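You operate a simulated robot arm through the tools that you are given. There is no shell and no other tool.

The job below is to be done with a simulated robot arm. You get a single attempt, and the scene is never put back.

Task
Lamp check: key on, lights to SIDE, indicator up, hazard key on.
Fine: use the light switch and the indicator stalk.

The check looks at the end state, three seconds after you hand in, the way a careful person would. Anything else that was tipped, shoved, dropped, spilled or broken makes it a failure.

Robot
A 6-joint arm with a two-finger gripper, fixed in place. Base frame: the origin is on the floor under the middle of its stand, x ahead of it, y to its left, z up. Units: mm, degrees, N and s.
With the tool pointing down near the work surface it reaches from about 420 to 660 mm from the base axis. Its first joint turns from -66.0 to 66.0 degrees. Payload 2.45 kg.
The TCP is the grasp point between the finger pads, 30 mm short of the fingertips. In the tool frame z runs along the fingers and y along their closing line. The gripper opens to 106 mm; its body begins 79 mm behind the TCP.
Orientation is that of the tool frame in the base frame, as a unit quaternion [x, y, z, w]. With the fingers straight down and closing along the base's y, the tool's x points along the base's -x, its y along +y and its z along -z.

Tools
- The arm moves only by the tool move_arm. Its argument "steps" is a list of rows, each a list of 7 numbers: the opening, from 0 (shut) to 1 (fully open), then the shift along the tool's x, y, z in m, then the turn, a rotation vector about the tool's x, y, z in degrees. In form: [[grip, dx, dy, dz, rx, ry, rz], ...]. A call has 1 to 20 rows; each row shifts and turns the commanded pose from where the row before left it, along the tool's axes as they then stand. Rows are played at 5 a second. More than 50 mm and 8.6 degrees between two rows, or a gripper value outside its range, and nothing of the call is played. Where a pose cannot be reached the arm comes as near as it can. A force on the tool above 40 N (or 10 N above the force at the start of the call, whichever is more), or a blocked arm, ends the call early, and 0.2 s more pass. Each finger travels about 153 mm/s and halts on what it meets, pressing with about 32 N; the grip force reading is that of the motor and also rises with nothing between the fingers. The clock runs only during rows and for 0.2 s after the last one: add rows that do not move to give the fingers time. It gives the time, the measured TCP pose, the force on the tool (base axes), the opening and the grip force at its end, in the units of the frame above (readings bear some noise), with the torque about the TCP (base axes, N m) and any sound that the robot's microphone picked up.
- Cameras (640 x 400 px; columns grow to the right, rows downward): "scene" is fixed at [46, 399.6, 1418]; the picture's right is [-0.87, -0.48, 0.00], its down [-0.21, 0.38, -0.90] and it looks along [0.44, -0.79, -0.44] (base axes); focal length 349 px, centre (320, 200). "wrist" rides on the gripper at [76, -2, -106] in the tool frame; the picture's right is [0.02, 1.00, 0.00], its down [-0.78, 0.02, -0.62] and it looks along [-0.62, 0.01, 0.78] (tool axes); focal length 247 px, centre (320, 200). There is no depth. A picture from a camera that has moved, and an enlarged one, comes with that camera's place and axes in the base frame and with its lens.
- camera(camera): a new picture of that camera. No time passes.
- close_up(camera, box): a new picture of the part [left, top, right, bottom] of that camera's present view, enlarged. No time passes.
- close_job(): hands the job in; it is judged then, once.

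Nothing tells you positions but the pictures and the camera data. Unless the task says otherwise, let go and move clear before handing in.

The tools are called after "Call:" as a command line: name --pt "numbers of a row" for each row, then --argument value for the rest, lists and objects as JSON in quotes. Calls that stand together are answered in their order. move_arm: Moves the arm, as the interface text tells. Its arguments: {"type":"object","properties":{"steps":{"type":"array"}},"required":["steps"]} The other tools are called the same way: camera (camera) takes a picture; close_up (camera, box) takes an enlarged picture of a part of a camera's view; close_job () hands the job in.

At the start:

```text
clock: 0.0
tcp_pos: [365.7, -49.7, 1153.2]
ee_rot: [0.0, 1.0, 0.0, -0.001]
contact_force: [-0.2, 0.1, -0.7]
moment: [0.02, 0.01, 0.04]
grip_width: 105.9
grasp_force: 0.0
```

scene: 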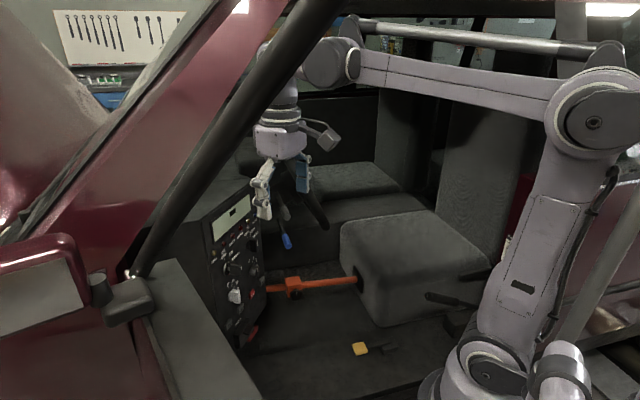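
wrist: 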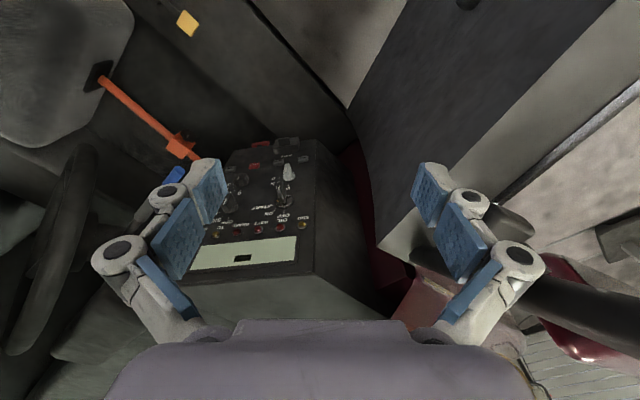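

I see a tractor/vehicle cab with a dark control console; the gripper hangs above it. I'll take close-ups of the console to identify the key, light switch, indicator stalk and hazard key.

Call:
close_up --camera "scene" --box '[190, 180, 310, 350]'

Call:
close_up --camera "wrist" --box '[190, 120, 350, 280]'

Call:
close_up --camera "wrist" --box '[0, 0, 240, 240]'

```text
2.35 times, centred on (250, 265) of scene
camera zoom: at [46.0, 399.6, 1418.0], right [-0.87, -0.48, 0.0], down [-0.21, 0.38, -0.9], along [0.44, -0.79, -0.44], focal length 821 px, centre (485, 47)
```

zoom: 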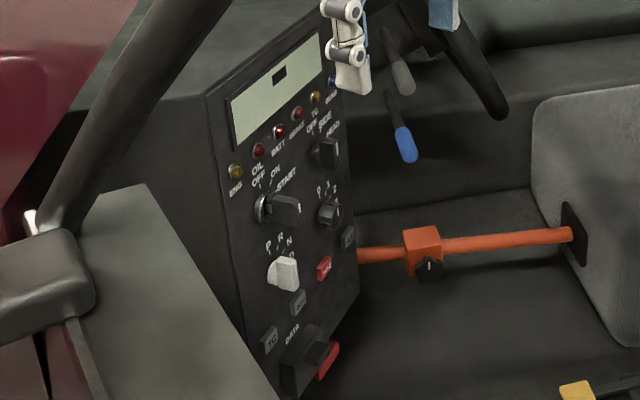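

```text
2.50 times, centred on (270, 200) of wrist
camera zoom: at [287.1, -51.8, 1258.1], right [-0.02, 1.0, 0.0], down [0.78, 0.02, 0.62], along [0.62, 0.01, -0.78], focal length 617 px, centre (445, 200)
```

zoom: 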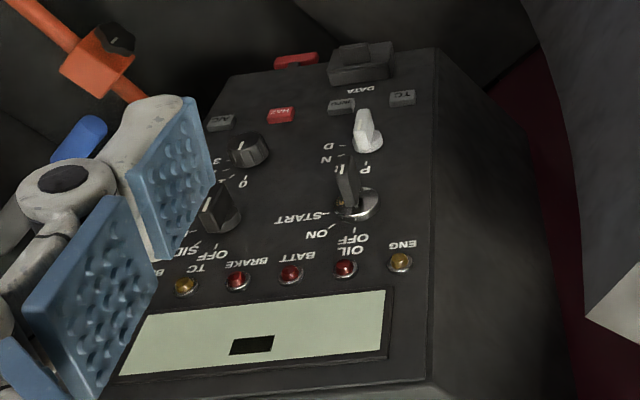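

```text
1.67 times, centred on (120, 120) of wrist
camera zoom: at [287.1, -51.8, 1258.1], right [-0.02, 1.0, 0.0], down [0.78, 0.02, 0.62], along [0.62, 0.01, -0.78], focal length 412 px, centre (653, 333)
```

zoom: 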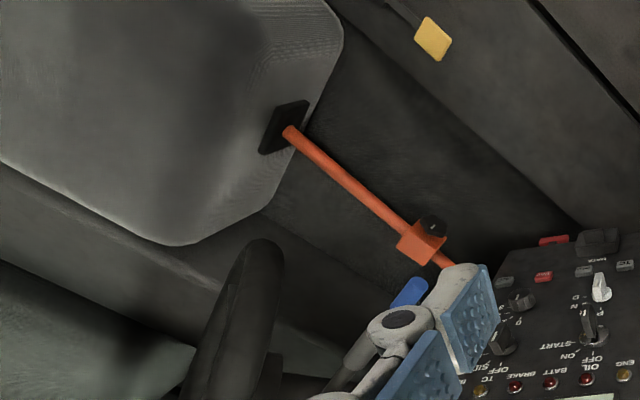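

The panel faces the robot at about x≈600, y −60…−280, z 600…1000, with the key switch near (609, −120, 866). I'll tilt the tool forward 45° to get a square-on view with the wrist camera before touching anything.

Call:
move_arm --pt "1 0 0 0 0 -7.5 0" --pt "1 0 0 0 0 -7.5 0" --pt "1 0 0 0 0 -7.5 0" --pt "1 0 0 0 0 -7.5 0" --pt "1 0 0 0 0 -7.5 0" --pt "1 0 0 0 0 -7.5 0" --pt "1 0 0 0 0 0 0"

Call:
camera --camera "wrist"

Call:
camera --camera "scene"

```text
clock: 1.6
tcp_pos: [363.7, -51.6, 1152.6]
ee_rot: [0.0, 0.924, 0.0, 0.383]
contact_force: [-0.3, 1.0, -0.5]
moment: [0.0, -0.05, -0.02]
grip_width: 106.1
grasp_force: 0.1
```

```text
taken
camera wrist: at [234.8, -52.0, 1172.8], right [-0.02, 1.0, -0.02], down [0.11, 0.02, 0.99], along [0.99, 0.01, -0.11], focal length 247 px, centre (320, 200)
```

wrist: 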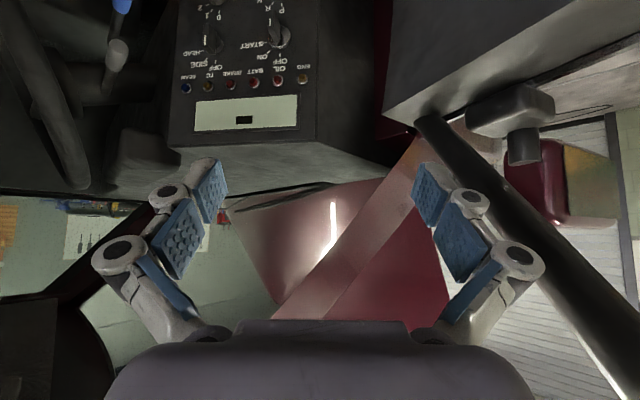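

```text
taken
```

scene: 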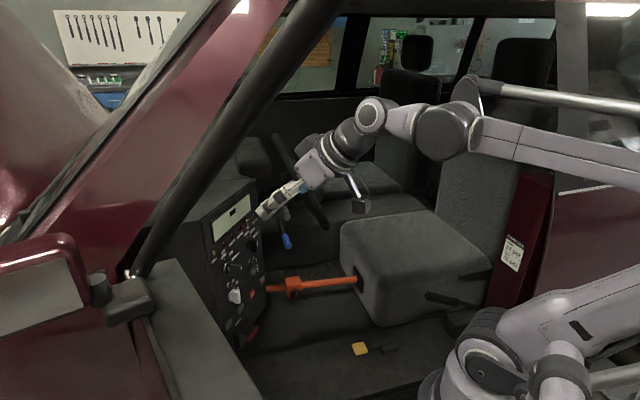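

Tilt worked and the panel is now upright-facing in the wrist view (image is upside-down). I'll move down and toward −y to bring the whole panel and the stalks into the picture, staying about 200 mm away from the panel.

Call:
move_arm --pt "1 0.0217 -0.0167 0.0302 0 0 0" --pt "1 0.0217 -0.0167 0.0302 0 0 0" --pt "1 0.0217 -0.0167 0.0302 0 0 0" --pt "1 0.0217 -0.0167 0.0302 0 0 0" --pt "1 0.0217 -0.0167 0.0302 0 0 0" --pt "1 0.0217 -0.0167 0.0302 0 0 0" --pt "1 0 0 0 0 0 0"

Call:
camera --camera "wrist"

Call:
camera --camera "scene"

```text
clock: 3.2
tcp_pos: [399.3, -149.8, 930.6]
ee_rot: [0.0, 0.924, -0.001, 0.383]
contact_force: [-0.6, 0.8, -0.4]
moment: [-0.02, -0.01, -0.01]
grip_width: 105.9
grasp_force: 0.0
```

```text
taken
camera wrist: at [269.0, -150.3, 951.8], right [-0.02, 1.0, -0.02], down [0.11, 0.02, 0.99], along [0.99, 0.01, -0.11], focal length 247 px, centre (320, 200)
```

wrist: 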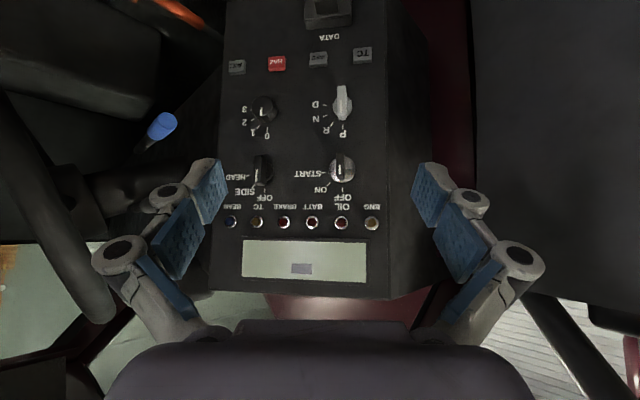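

```text
taken
```

scene: 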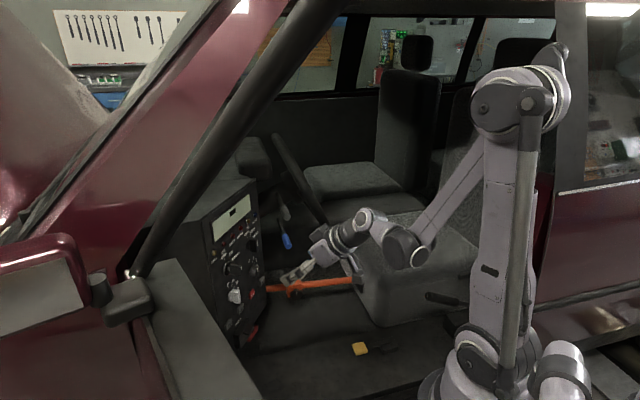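

The panel is in clear view now: lamps row, key (lower right in the inverted image), light switch, HAZ red button, and the blue stalk at the left. I'll zoom in on each.

Call:
close_up --camera "wrist" --box '[210, 130, 390, 240]'

Call:
close_up --camera "wrist" --box '[210, 0, 390, 130]'

Call:
close_up --camera "wrist" --box '[60, 60, 240, 200]'

Call:
close_up --camera "scene" --box '[200, 180, 330, 350]'

Call:
close_up --camera "scene" --box '[200, 205, 270, 255]'

Call:
close_up --camera "scene" --box '[260, 190, 330, 270]'

```text
3.56 times, centred on (300, 185) of wrist
camera zoom: at [269.0, -150.3, 951.8], right [-0.02, 1.0, -0.02], down [0.11, 0.02, 0.99], along [0.99, 0.01, -0.11], focal length 878 px, centre (391, 253)
```

zoom: 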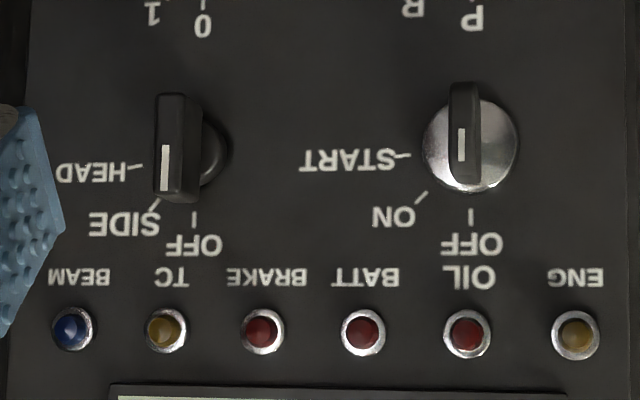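

```text
3.08 times, centred on (300, 65) of wrist
camera zoom: at [269.0, -150.3, 951.8], right [-0.02, 1.0, -0.02], down [0.11, 0.02, 0.99], along [0.99, 0.01, -0.11], focal length 760 px, centre (382, 615)
```

zoom: 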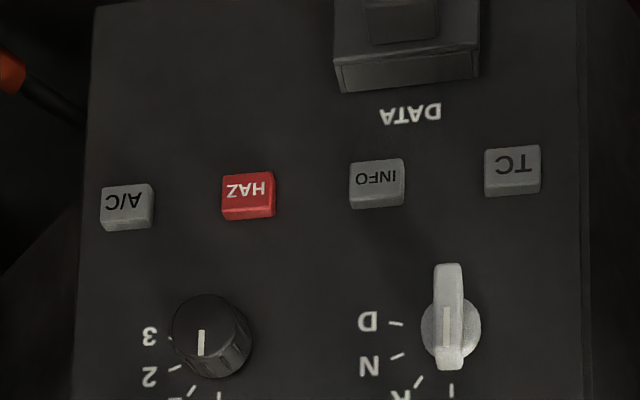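

```text
2.86 times, centred on (150, 130) of wrist
camera zoom: at [269.0, -150.3, 951.8], right [-0.02, 1.0, -0.02], down [0.11, 0.02, 0.99], along [0.99, 0.01, -0.11], focal length 706 px, centre (806, 400)
```

zoom: 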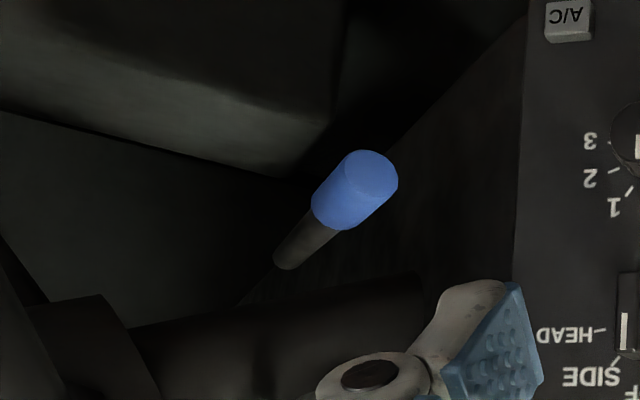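

```text
2.35 times, centred on (265, 265) of scene
camera zoom: at [46.0, 399.6, 1418.0], right [-0.87, -0.48, 0.0], down [-0.21, 0.38, -0.9], along [0.44, -0.79, -0.44], focal length 821 px, centre (449, 47)
```

zoom: 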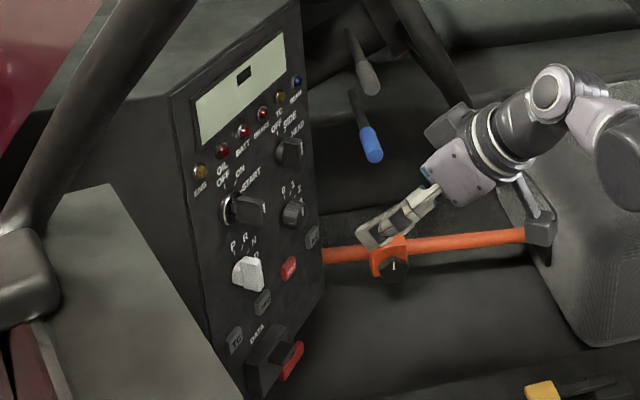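

```text
8.00 times, centred on (235, 230) of scene
camera zoom: at [46.0, 399.6, 1418.0], right [-0.87, -0.48, 0.0], down [-0.21, 0.38, -0.9], along [0.44, -0.79, -0.44], focal length 2792 px, centre (1000, -40)
```

zoom: 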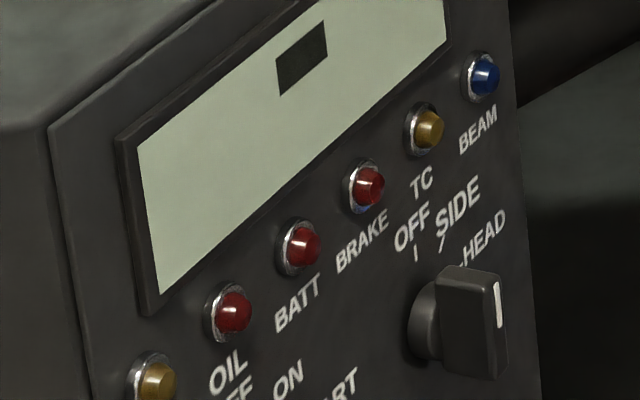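

```text
5.00 times, centred on (295, 230) of scene
camera zoom: at [46.0, 399.6, 1418.0], right [-0.87, -0.48, 0.0], down [-0.21, 0.38, -0.9], along [0.44, -0.79, -0.44], focal length 1745 px, centre (445, 50)
```

zoom: 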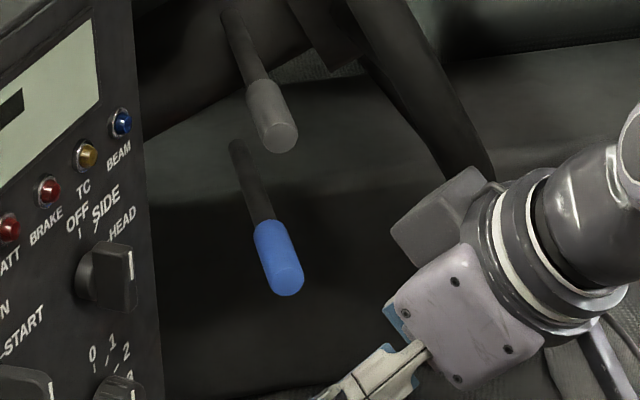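

The panel is vertical and yawed about 11° (normal towards −x, slightly −y); key and light switch both sit at OFF. HAZ is at about (620, −217, 708), the light switch front at about (600, −233, 875). There are two stalks (blue and grey tip), so I'll zoom more for precise positions and to tell which is the indicator.

Call:
close_up --camera "scene" --box '[210, 235, 280, 280]'

Call:
close_up --camera "scene" --box '[215, 270, 285, 315]'

Call:
close_up --camera "scene" --box '[268, 190, 318, 255]'

Call:
close_up --camera "scene" --box '[230, 120, 340, 240]'

```text
8.89 times, centred on (245, 258) of scene
camera zoom: at [46.0, 399.6, 1418.0], right [-0.87, -0.48, 0.0], down [-0.21, 0.38, -0.9], along [0.44, -0.79, -0.44], focal length 3102 px, centre (987, -311)
```

zoom: 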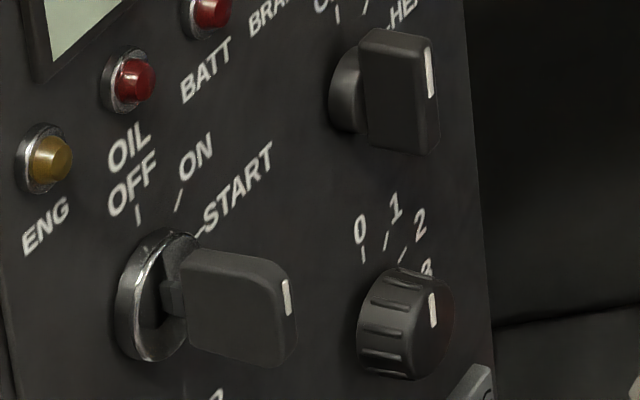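

```text
8.89 times, centred on (250, 292) of scene
camera zoom: at [46.0, 399.6, 1418.0], right [-0.87, -0.48, 0.0], down [-0.21, 0.38, -0.9], along [0.44, -0.79, -0.44], focal length 3102 px, centre (942, -622)
```

zoom: 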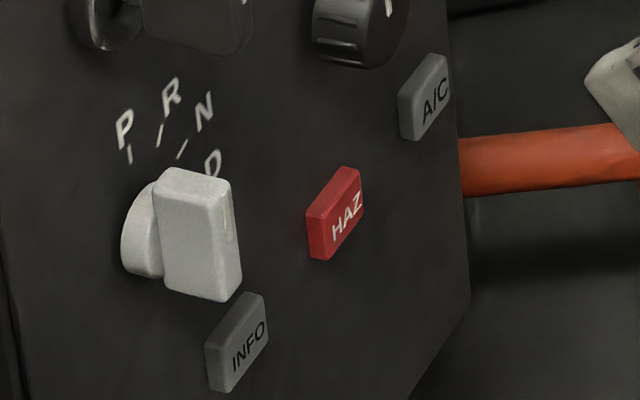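

```text
6.15 times, centred on (293, 222) of scene
camera zoom: at [46.0, 399.6, 1418.0], right [-0.87, -0.48, 0.0], down [-0.21, 0.38, -0.9], along [0.44, -0.79, -0.44], focal length 2148 px, centre (486, 62)
```

zoom: 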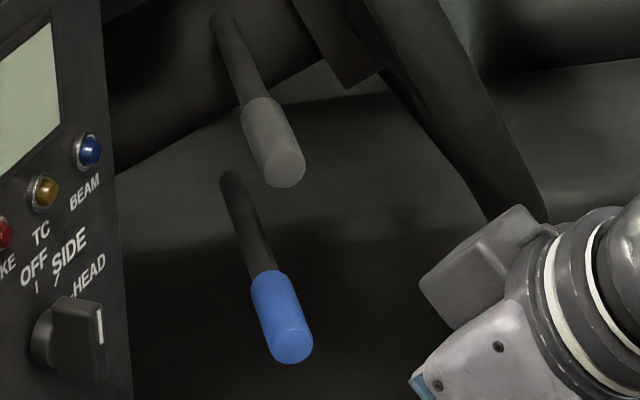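

```text
3.33 times, centred on (285, 180) of scene
camera zoom: at [46.0, 399.6, 1418.0], right [-0.87, -0.48, 0.0], down [-0.21, 0.38, -0.9], along [0.44, -0.79, -0.44], focal length 1163 px, centre (437, 267)
```

zoom: 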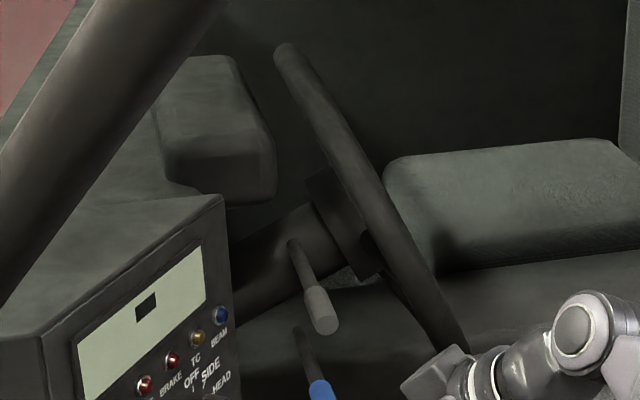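

The grey stalk comes off the steering column; the blue one is below it and I can't yet see where it comes from. I'll shift the camera sideways toward the stalks (staying well short of them) to read any marking.

Call:
move_arm --pt "1 0 -0.04 0 0 0 0" --pt "1 0 -0.04 0 0 0 0" --pt "1 0 -0.04 0 0 0 0" --pt "1 0 -0.04 0 0 0 0" --pt "1 0 0 0 0 0 0"

Call:
camera --camera "wrist"

Call:
close_up --camera "wrist" --box '[200, 60, 400, 230]'

Call:
camera --camera "scene"

```text
clock: 4.4
tcp_pos: [399.1, -311.6, 933.3]
ee_rot: [0.0, 0.924, -0.001, 0.383]
contact_force: [0.1, 0.5, 0.5]
moment: [-0.02, -0.01, 0.0]
grip_width: 106.2
grasp_force: 0.1
```

```text
taken
camera wrist: at [269.7, -313.0, 954.4], right [-0.02, 1.0, -0.02], down [0.11, 0.02, 0.99], along [0.99, 0.01, -0.11], focal length 247 px, centre (320, 200)
```

wrist: 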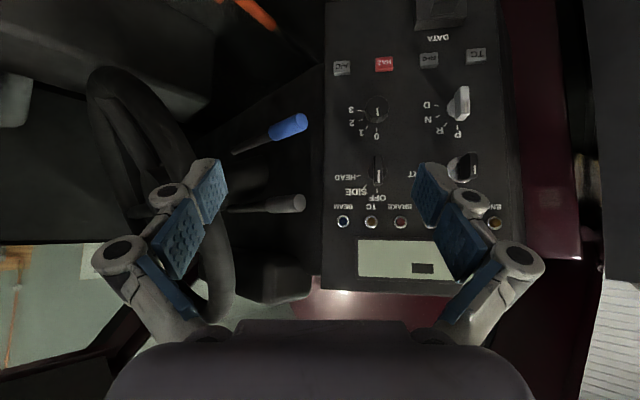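

```text
2.35 times, centred on (300, 145) of wrist
camera zoom: at [269.7, -313.0, 954.4], right [-0.02, 1.0, -0.02], down [0.11, 0.02, 0.99], along [0.99, 0.01, -0.11], focal length 581 px, centre (367, 329)
```

zoom: 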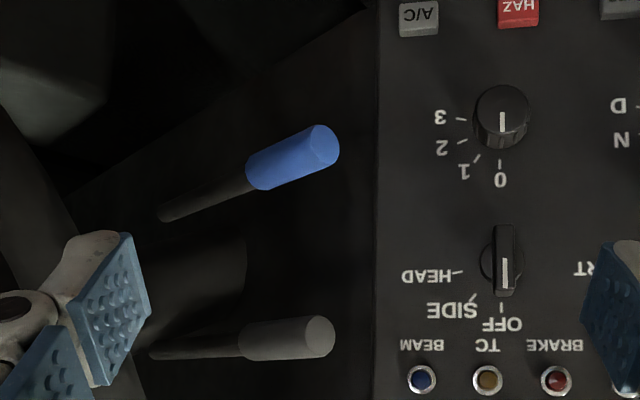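

```text
taken
```

scene: 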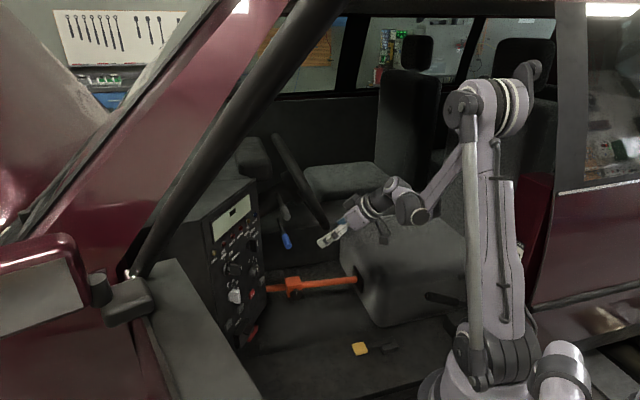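

Both stalks show now. I'll enlarge each one and the column behind them to look for markings.

Call:
close_up --camera "wrist" --box '[225, 100, 315, 160]'

Call:
close_up --camera "wrist" --box '[215, 170, 315, 235]'

Call:
close_up --camera "wrist" --box '[80, 60, 240, 170]'

Call:
close_up --camera "scene" --box '[265, 195, 310, 255]'

Call:
close_up --camera "scene" --box '[230, 125, 330, 195]'

Call:
close_up --camera "scene" --box '[495, 210, 535, 250]'

```text
6.67 times, centred on (270, 130) of wrist
camera zoom: at [269.7, -313.0, 954.4], right [-0.02, 1.0, -0.02], down [0.11, 0.02, 0.99], along [0.99, 0.01, -0.11], focal length 1646 px, centre (653, 667)
```

zoom: 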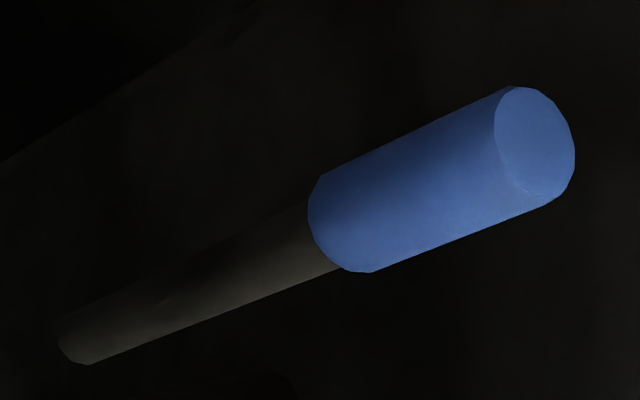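

```text
6.15 times, centred on (265, 202) of wrist
camera zoom: at [269.7, -313.0, 954.4], right [-0.02, 1.0, -0.02], down [0.11, 0.02, 0.99], along [0.99, 0.01, -0.11], focal length 1520 px, centre (658, 185)
```

zoom: 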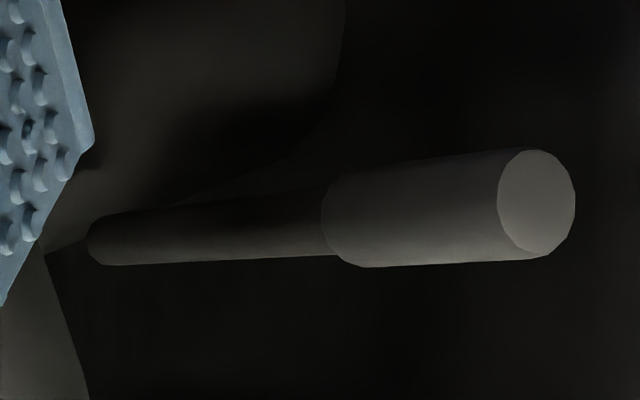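

```text
3.64 times, centred on (160, 115) of wrist
camera zoom: at [269.7, -313.0, 954.4], right [-0.02, 1.0, -0.02], down [0.11, 0.02, 0.99], along [0.99, 0.01, -0.11], focal length 898 px, centre (902, 509)
```

zoom: 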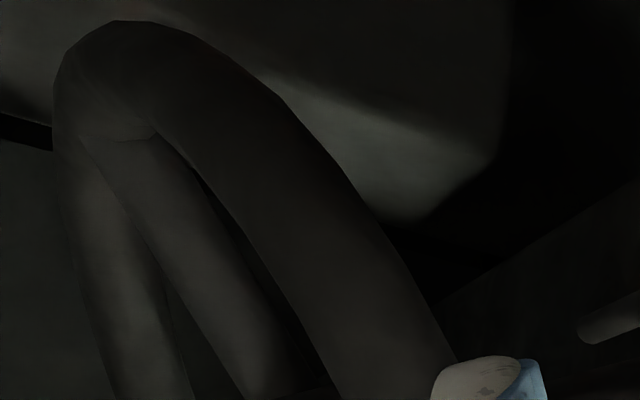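

```text
6.67 times, centred on (288, 225) of scene
camera zoom: at [46.0, 399.5, 1418.0], right [-0.87, -0.48, 0.0], down [-0.21, 0.38, -0.9], along [0.44, -0.79, -0.44], focal length 2327 px, centre (537, 33)
```

zoom: 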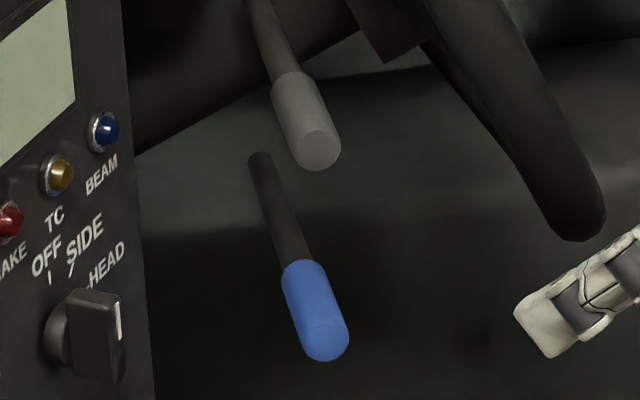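

```text
5.71 times, centred on (280, 160) of scene
camera zoom: at [46.0, 399.5, 1418.0], right [-0.87, -0.48, 0.0], down [-0.21, 0.38, -0.9], along [0.44, -0.79, -0.44], focal length 1994 px, centre (549, 429)
```

zoom: 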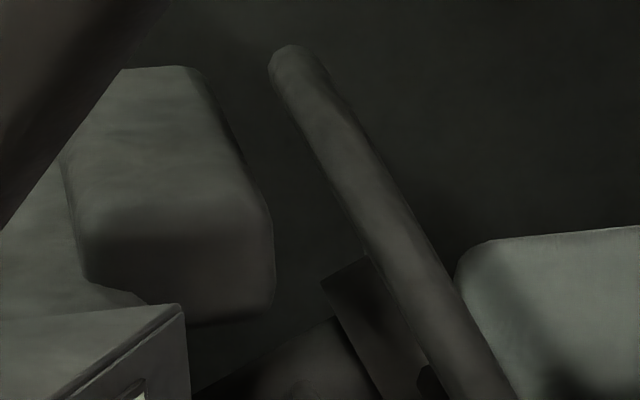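

```text
10.00 times, centred on (515, 230) of scene
camera zoom: at [46.0, 399.5, 1418.0], right [-0.87, -0.48, 0.0], down [-0.21, 0.38, -0.9], along [0.44, -0.79, -0.44], focal length 3490 px, centre (-1630, -100)
```

zoom: 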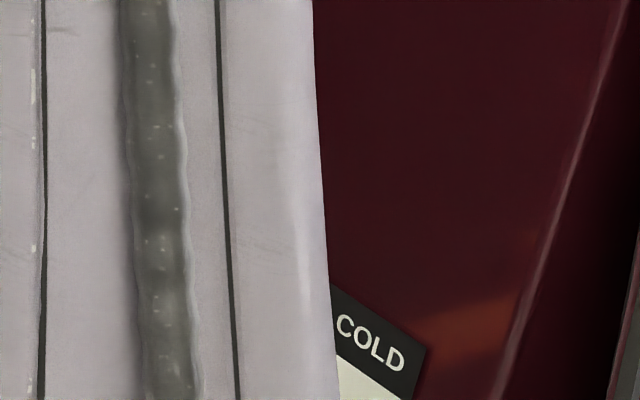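

Nothing is written on either stalk. There is a sticker on the door pillar (partly hidden by the arm) and other placards; I'll move the arm back out of the way to read them before deciding which stalk is the indicator.

Call:
move_arm --pt "1 -0.01625 0.0325 -0.0226 0 0 0" --pt "1 -0.01625 0.0325 -0.0226 0 0 0" --pt "1 -0.01625 0.0325 -0.0226 0 0 0" --pt "1 -0.01625 0.0325 -0.0226 0 0 0" --pt "1 -0.01625 0.0325 -0.0226 0 0 0" --pt "1 -0.01625 0.0325 -0.0226 0 0 0" --pt "1 -0.01625 0.0325 -0.0226 0 0 0" --pt "1 -0.01625 0.0325 -0.0226 0 0 0" --pt "1 0 0 0 0 0 0"

Call:
close_up --camera "scene" --box '[490, 220, 540, 280]'

Call:
close_up --camera "scene" --box '[340, 0, 640, 200]'

Call:
close_up --camera "scene" --box '[40, 0, 260, 120]'

Call:
close_up --camera "scene" --box '[190, 170, 310, 260]'

Call:
close_up --camera "scene" --box '[240, 250, 420, 370]'

```text
clock: 6.4
tcp_pos: [360.7, -51.3, 1149.6]
ee_rot: [-0.001, 0.924, 0.001, 0.383]
contact_force: [0.0, 0.6, 0.0]
moment: [0.02, 0.01, 0.02]
grip_width: 105.9
grasp_force: 0.1
```

```text
6.67 times, centred on (515, 250) of scene
camera zoom: at [46.0, 399.6, 1418.0], right [-0.87, -0.48, 0.0], down [-0.21, 0.38, -0.9], along [0.44, -0.79, -0.44], focal length 2327 px, centre (-980, -133)
```

zoom: 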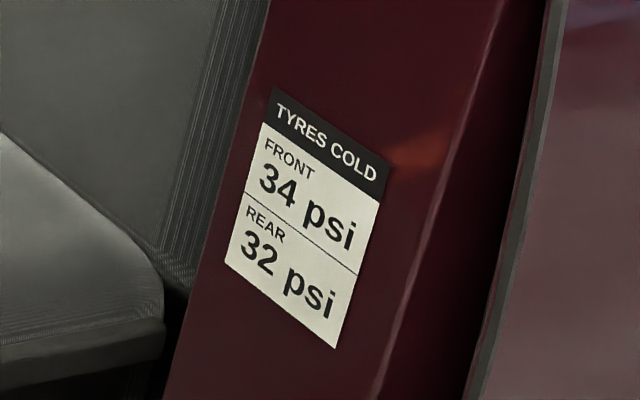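

```text
2.00 times, centred on (490, 100) of scene
camera zoom: at [46.0, 399.6, 1418.0], right [-0.87, -0.48, 0.0], down [-0.21, 0.38, -0.9], along [0.44, -0.79, -0.44], focal length 698 px, centre (-20, 400)
```

zoom: 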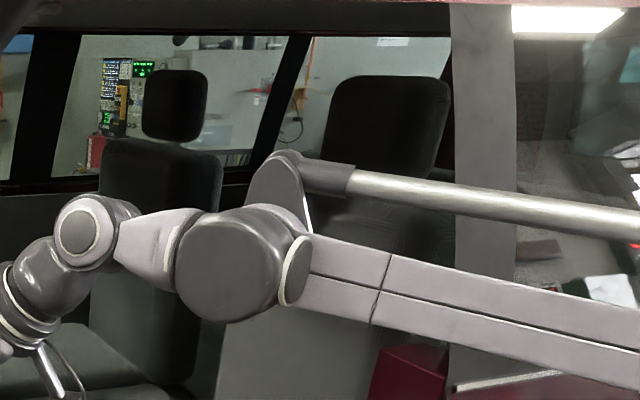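

```text
2.91 times, centred on (150, 60) of scene
camera zoom: at [46.0, 399.6, 1418.0], right [-0.87, -0.48, 0.0], down [-0.21, 0.38, -0.9], along [0.44, -0.79, -0.44], focal length 1015 px, centre (814, 607)
```

zoom: 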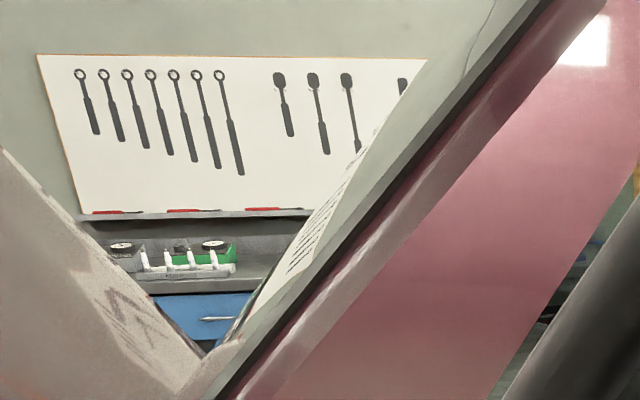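

```text
4.44 times, centred on (250, 215) of scene
camera zoom: at [46.0, 399.6, 1418.0], right [-0.87, -0.48, 0.0], down [-0.21, 0.38, -0.9], along [0.44, -0.79, -0.44], focal length 1551 px, centre (631, 133)
```

zoom: 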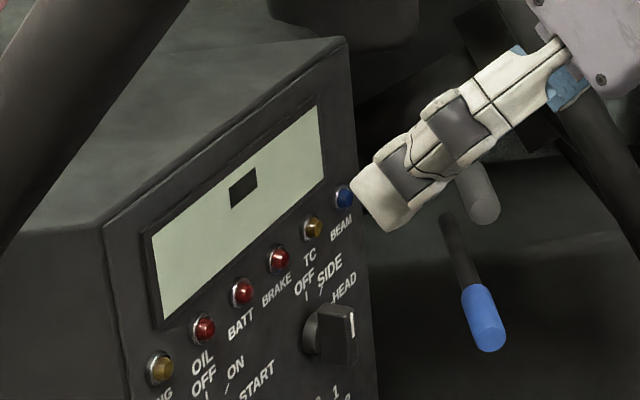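

```text
3.33 times, centred on (330, 310) of scene
camera zoom: at [46.0, 399.6, 1418.0], right [-0.87, -0.48, 0.0], down [-0.21, 0.38, -0.9], along [0.44, -0.79, -0.44], focal length 1163 px, centre (287, -167)
```

zoom: 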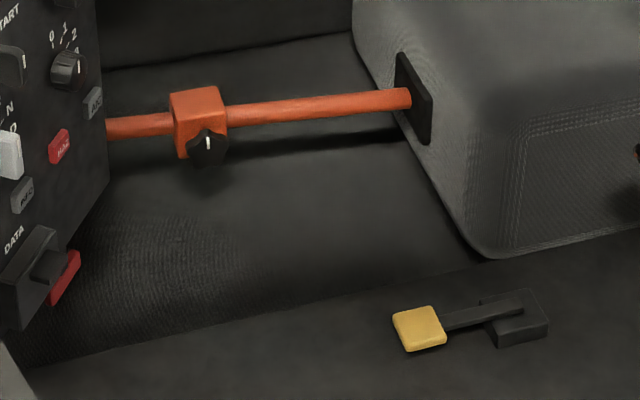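

The pillar sticker is only tyre pressures, and nothing labels the stalks. Both stalks are parallel (grey at z≈927, on the column; blue at z≈828 below it). I'll do the key first so that relay sounds can later confirm the indicator. Now rotating the tool to horizontal, square to the yawed panel.

Call:
move_arm --pt "0.5 0 0 0 0 -7.5 0" --pt "0.5 0 0 0 0 -7.5 0" --pt "0.5 0 0 0 0 -7.5 0" --pt "0.5 0 0 0 0 -7.5 0" --pt "0.5 0 0 0 0 -7.5 0" --pt "0.5 0 0 0 0 -7.5 0" --pt "0.5 0 0 0 -5.35 0 0" --pt "0.5 0 0 0 -5.35 0 0" --pt "0.5 0 0 0 0 0 0"

Call:
camera --camera "scene"

Call:
camera --camera "wrist"

```text
clock: 8.4
tcp_pos: [364.9, -50.5, 1151.0]
ee_rot: [-0.065, 0.705, 0.066, 0.704]
contact_force: [-0.9, 0.1, -0.9]
moment: [0.03, -0.03, -0.04]
grip_width: 53.1
grasp_force: 0.2
```

```text
taken
```

scene: 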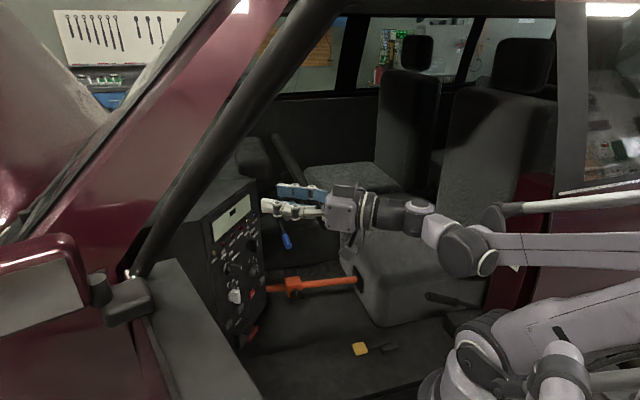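

```text
taken
camera wrist: at [259.5, -71.7, 1074.5], right [-0.19, 0.98, -0.02], down [-0.61, -0.1, 0.78], along [0.77, 0.16, 0.62], focal length 247 px, centre (320, 200)
```

wrist: 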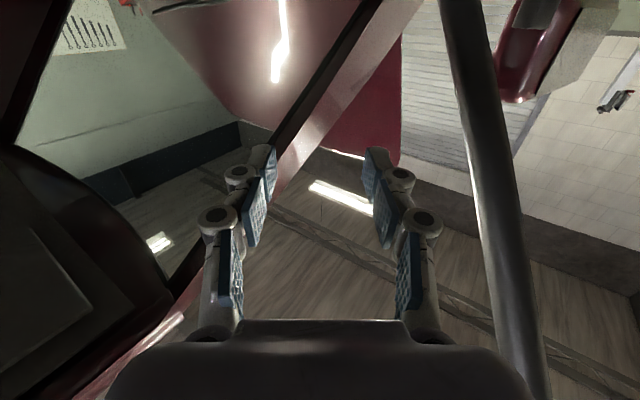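

The tool is now horizontal and square to the panel. Next I descend to a standoff 100 mm in front of the key.

Call:
move_arm --pt "0.5 0.0389 -0.0156 0.0112 0 0 0" --pt "0.5 0.0389 -0.0156 0.0112 0 0 0" --pt "0.5 0.0389 -0.0156 0.0112 0 0 0" --pt "0.5 0.0389 -0.0156 0.0112 0 0 0" --pt "0.5 0.0389 -0.0156 0.0112 0 0 0" --pt "0.5 0.0389 -0.0156 0.0112 0 0 0" --pt "0.5 0.0389 -0.0156 0.0112 0 0 0" --pt "0.5 0 0 0 0 0 0"

Call:
camera --camera "scene"

Call:
camera --camera "wrist"

Call:
close_up --camera "scene" --box '[200, 200, 300, 270]'

```text
clock: 10.2
tcp_pos: [504.1, -179.0, 1005.1]
ee_rot: [-0.067, 0.705, 0.067, 0.703]
contact_force: [-0.6, -0.2, 0.0]
moment: [0.0, 0.0, 0.02]
grip_width: 53.0
grasp_force: 0.0
out of reach, approached as far as the arm can: row 3, 4, 5, 6, 7
```

```text
taken
```

scene: 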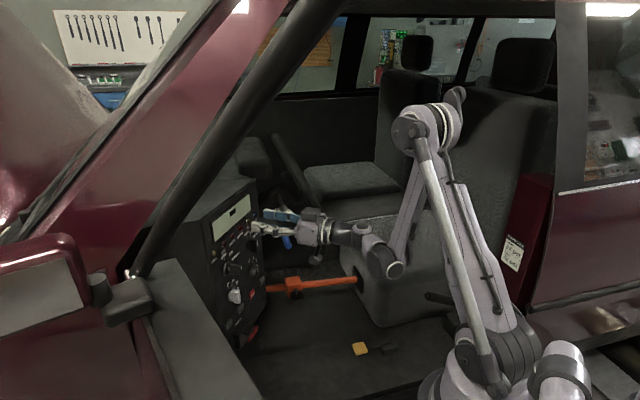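

```text
taken
camera wrist: at [399.7, -199.6, 928.1], right [-0.19, 0.98, -0.02], down [-0.61, -0.1, 0.79], along [0.77, 0.16, 0.62], focal length 247 px, centre (320, 200)
```

wrist: 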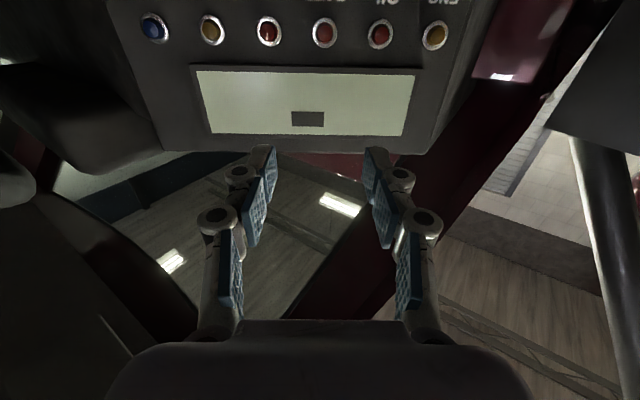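

```text
5.71 times, centred on (250, 235) of scene
camera zoom: at [46.0, 399.6, 1418.0], right [-0.87, -0.48, 0.0], down [-0.21, 0.38, -0.9], along [0.44, -0.79, -0.44], focal length 1994 px, centre (720, 0)
```

zoom: 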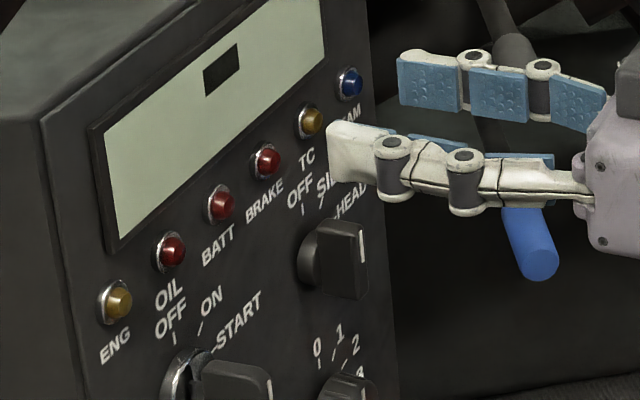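

The arm could not follow that descent with a horizontal tool and stopped as near as it could, at (504, −179, 1005); nothing was touched (tips ≈60 mm from the panel). I'll check with a no-move row what the commanded pose is now, before moving back out.

Call:
move_arm --pt "0.5 0 0 0 0 0 0"

```text
clock: 10.6
tcp_pos: [504.0, -178.7, 1005.2]
ee_rot: [-0.067, 0.705, 0.066, 0.703]
contact_force: [-0.7, 0.2, 0.0]
moment: [-0.02, -0.02, 0.0]
grip_width: 52.8
grasp_force: 0.1
```

Call:
move_arm --pt "0.5 0.02 0 0 0 0 0"

```text
clock: 11.0
tcp_pos: [512.5, -184.7, 997.7]
ee_rot: [-0.067, 0.705, 0.067, 0.703]
contact_force: [0.5, -0.3, 0.5]
moment: [-0.01, 0.0, -0.01]
grip_width: 53.1
grasp_force: 0.0
out of reach, approached as far as the arm can: row 1
```

Purely horizontal isn't reachable that low, so I'll use a 15° downward pitch, which keeps the finger pads parallel to the key blade. I'll back off slightly, pitch down, and go to a standoff 70 mm in front of the key at about (491, −137, 877).

Call:
move_arm --pt "0.5 0 0 -0.02 0 7.5 0" --pt "0.5 0 0 0 0 7.5 0" --pt "0.5 0.03 0.0127 0.01 0 0 0" --pt "0.5 0.03 0.0127 0.01 0 0 0" --pt "0.5 0.03 0.0127 0.01 0 0 0" --pt "0.5 0.03 0.0127 0.01 0 0 0" --pt "0.5 0 0 0 0 0 0"

Call:
camera --camera "wrist"

Call:
close_up --camera "scene" --box '[200, 200, 300, 270]'

```text
clock: 12.6
tcp_pos: [532.3, -162.8, 931.3]
ee_rot: [-0.075, 0.791, 0.057, 0.605]
contact_force: [-0.4, -1.2, 0.0]
moment: [-0.01, 0.01, 0.02]
grip_width: 53.1
grasp_force: 0.0
out of reach, approached as far as the arm can: row 4, 5, 6
```

```text
taken
camera wrist: at [410.9, -187.5, 884.2], right [-0.19, 0.98, -0.02], down [-0.39, -0.06, 0.92], along [0.9, 0.18, 0.4], focal length 247 px, centre (320, 200)
```

wrist: 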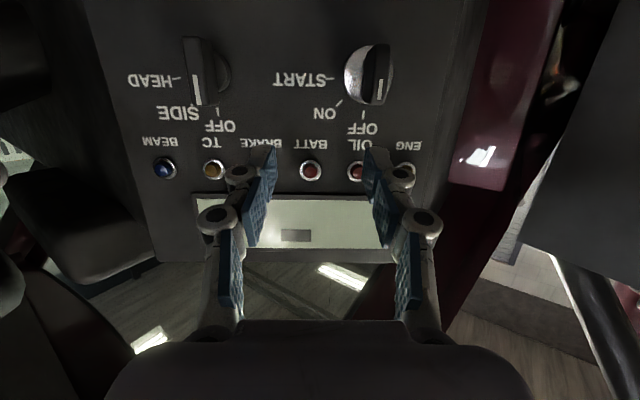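

```text
5.71 times, centred on (250, 235) of scene
camera zoom: at [46.0, 399.6, 1418.0], right [-0.87, -0.48, 0.0], down [-0.21, 0.38, -0.9], along [0.44, -0.79, -0.44], focal length 1994 px, centre (720, 0)
```

zoom: 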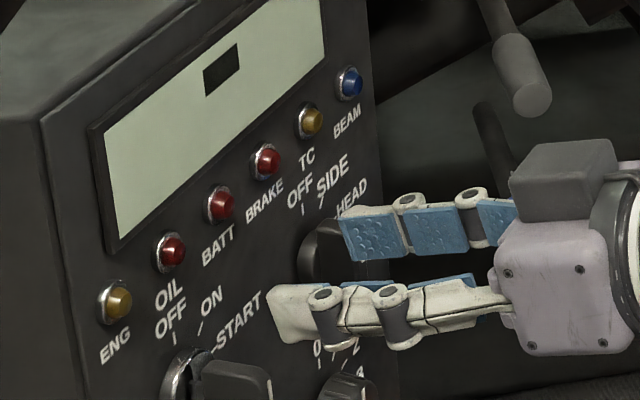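

The limit is the arm folding too tightly, so I need more pitch: 35° down keeps the wrist in its workable zone. I'll pitch further and move to a standoff about 70 mm from the key along the tool axis, then recheck the key's exact position.

Call:
move_arm --pt "0.5 0 0 0 0 7 0" --pt "0.5 0 0 0 0 7 0" --pt "0.5 0 0 0 0 6 0" --pt "0.5 0.0116 0.0165 -0.0041 0 0 0" --pt "0.5 0.0116 0.0165 -0.0041 0 0 0" --pt "0.5 0 0 0 0 0 0"

Call:
camera --camera "wrist"

Call:
close_up --camera "scene" --box '[200, 200, 300, 270]'

```text
clock: 14.0
tcp_pos: [505.1, -135.5, 917.8]
ee_rot: [-0.082, 0.883, 0.041, 0.46]
contact_force: [-0.7, 0.2, -0.3]
moment: [-0.02, 0.0, 0.0]
grip_width: 53.0
grasp_force: 0.1
```

```text
taken
camera wrist: at [376.6, -160.5, 916.1], right [-0.2, 0.98, -0.02], down [-0.06, 0.01, 1.0], along [0.98, 0.2, 0.06], focal length 247 px, centre (320, 200)
```

wrist: 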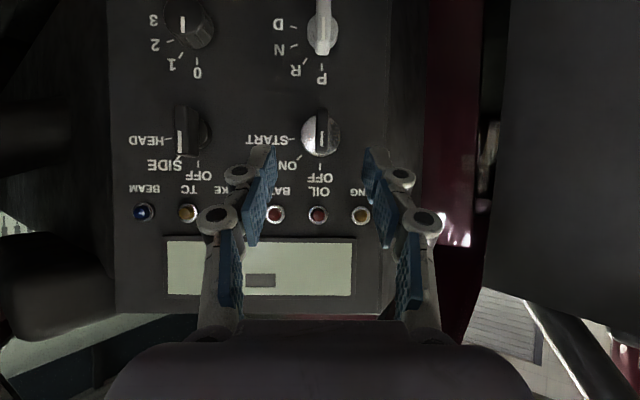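

```text
5.71 times, centred on (250, 235) of scene
camera zoom: at [46.0, 399.6, 1418.0], right [-0.87, -0.48, 0.0], down [-0.21, 0.38, -0.9], along [0.44, -0.79, -0.44], focal length 1994 px, centre (720, 0)
```

zoom: 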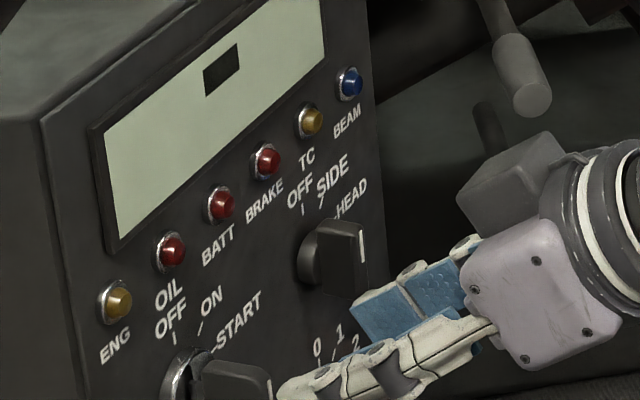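

Reached, and the wrist camera now looks squarely at the panel. I'll zoom on the key for a precise position.

Call:
close_up --camera "wrist" --box '[270, 90, 370, 190]'

Call:
close_up --camera "wrist" --box '[110, 60, 390, 240]'

Call:
close_up --camera "scene" --box '[215, 240, 275, 280]'

```text
4.00 times, centred on (320, 140) of wrist
camera zoom: at [376.6, -160.5, 916.1], right [-0.2, 0.98, -0.02], down [-0.06, 0.01, 1.0], along [0.98, 0.2, 0.06], focal length 988 px, centre (320, 440)
```

zoom: 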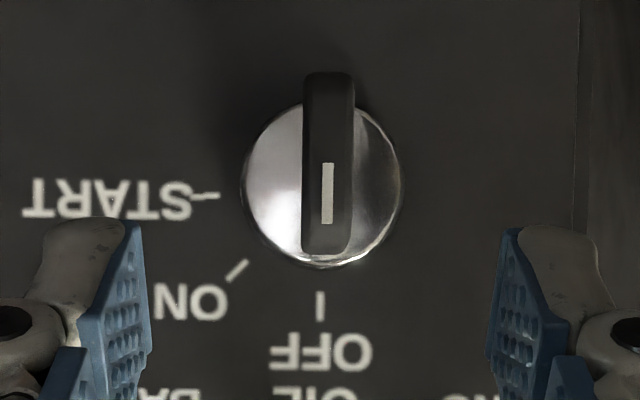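

```text
2.22 times, centred on (250, 150) of wrist
camera zoom: at [376.6, -160.5, 916.1], right [-0.2, 0.98, -0.02], down [-0.06, 0.01, 1.0], along [0.98, 0.2, 0.06], focal length 549 px, centre (476, 311)
```

zoom: 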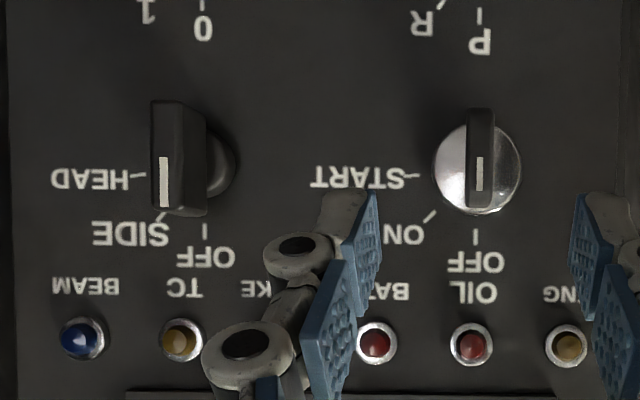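

```text
10.00 times, centred on (245, 260) of scene
camera zoom: at [46.0, 399.6, 1418.0], right [-0.87, -0.48, 0.0], down [-0.21, 0.38, -0.9], along [0.44, -0.79, -0.44], focal length 3490 px, centre (1070, -400)
```

zoom: 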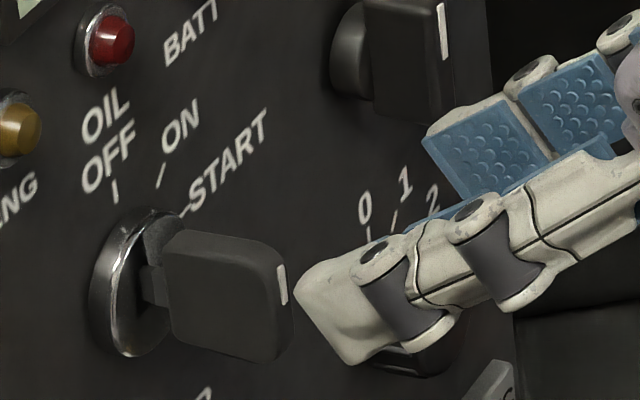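

Key axis is at about (563, −122, 873) for mid-blade, blade 9 mm thick and ~31 mm tall. I'll advance 60 mm along the tool axis with the fingers straddling the blade, then check.

Call:
move_arm --pt "0.5 0.0008 0.0008 0.02 0 0 0" --pt "0.5 0.0008 0.0008 0.02 0 0 0" --pt "0.5 0.0008 0.0008 0.02 0 0 0" --pt "0.5 0 0 0 0 0 0"

Call:
camera --camera "wrist"

Call:
close_up --camera "scene" --box '[210, 230, 280, 280]'

```text
clock: 15.0
tcp_pos: [551.5, -122.5, 879.4]
ee_rot: [-0.084, 0.883, 0.044, 0.459]
contact_force: [-0.9, -0.5, -0.9]
moment: [-0.02, 0.01, -0.01]
grip_width: 52.9
grasp_force: 0.1
```

```text
taken
camera wrist: at [423.0, -148.1, 877.7], right [-0.2, 0.98, -0.02], down [-0.06, 0.01, 1.0], along [0.98, 0.2, 0.06], focal length 247 px, centre (320, 200)
```

wrist: 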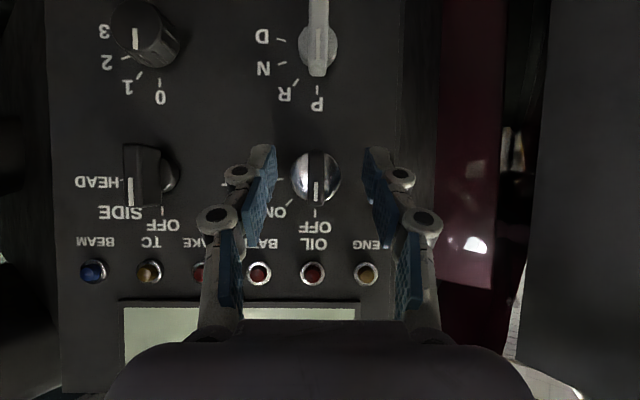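

```text
8.00 times, centred on (245, 255) of scene
camera zoom: at [46.0, 399.6, 1418.0], right [-0.87, -0.48, 0.0], down [-0.21, 0.38, -0.9], along [0.44, -0.79, -0.44], focal length 2792 px, centre (920, -240)
```

zoom: 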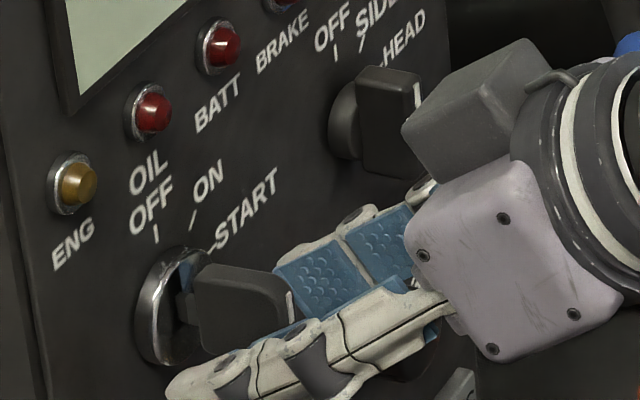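

Call:
close_up --camera "wrist" --box '[230, 120, 410, 240]'

```text
3.33 times, centred on (320, 180) of wrist
camera zoom: at [423.0, -148.1, 877.7], right [-0.2, 0.98, -0.02], down [-0.06, 0.01, 1.0], along [0.98, 0.2, 0.06], focal length 823 px, centre (320, 267)
```

zoom: 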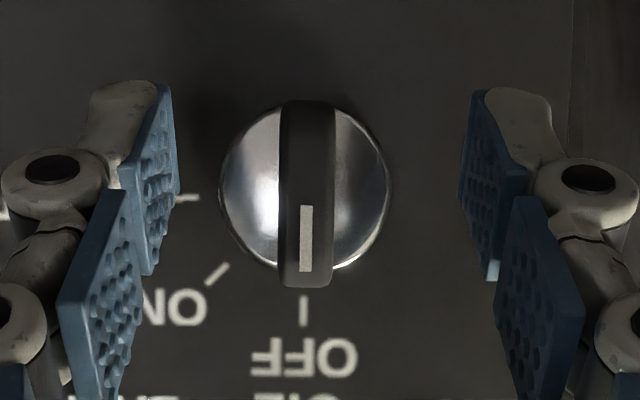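

The blade sits about 2 mm to the −y side of the finger centre. I'll correct that, advance the last 13 mm, and then close gently on the key.

Call:
move_arm --pt "0.5 -0.0007 -0.001 0.0066 0 0 0" --pt "0.5 -0.0007 -0.001 0.0066 0 0 0" --pt "0.5 0 0 0 0 0 0" --pt "0.3 0 0 0 0 0 0" --pt "0.0 0 0 0 0 0 0" --pt "0.0 0 0 0 0 0 0"

Call:
close_up --camera "wrist" --box '[230, 120, 410, 240]'

Call:
close_up --camera "scene" --box '[210, 230, 280, 280]'

```text
clock: 16.4
tcp_pos: [563.2, -123.4, 872.7]
ee_rot: [-0.083, 0.883, 0.043, 0.459]
contact_force: [-1.5, 1.1, 1.2]
moment: [0.09, -0.05, -0.06]
grip_width: 9.0
grasp_force: 37.2
```

```text
3.33 times, centred on (320, 180) of wrist
camera zoom: at [435.0, -148.5, 871.9], right [-0.2, 0.98, -0.02], down [-0.06, 0.01, 1.0], along [0.98, 0.2, 0.06], focal length 823 px, centre (320, 267)
```

zoom: 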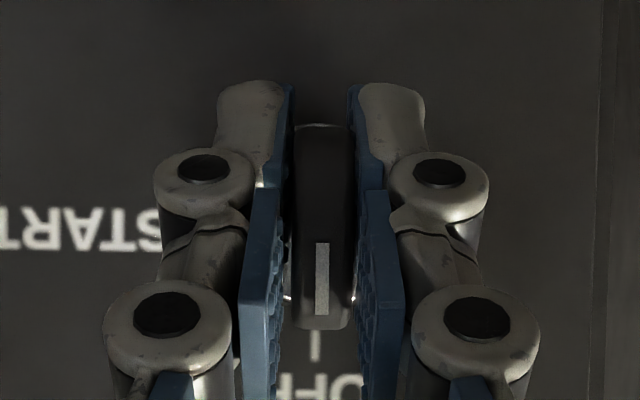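

```text
8.00 times, centred on (245, 255) of scene
camera zoom: at [45.9, 399.6, 1418.0], right [-0.87, -0.48, 0.0], down [-0.21, 0.38, -0.9], along [0.44, -0.79, -0.44], focal length 2792 px, centre (920, -240)
```

zoom: 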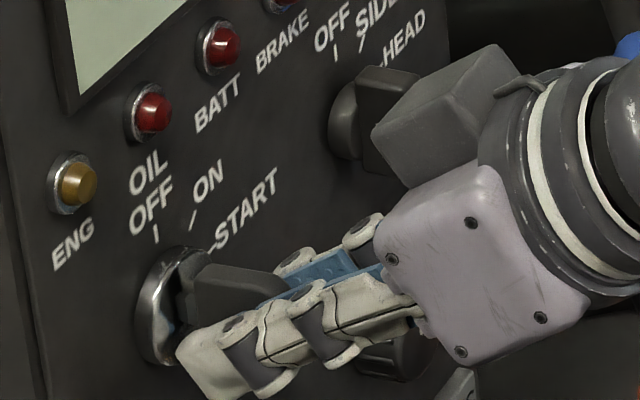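

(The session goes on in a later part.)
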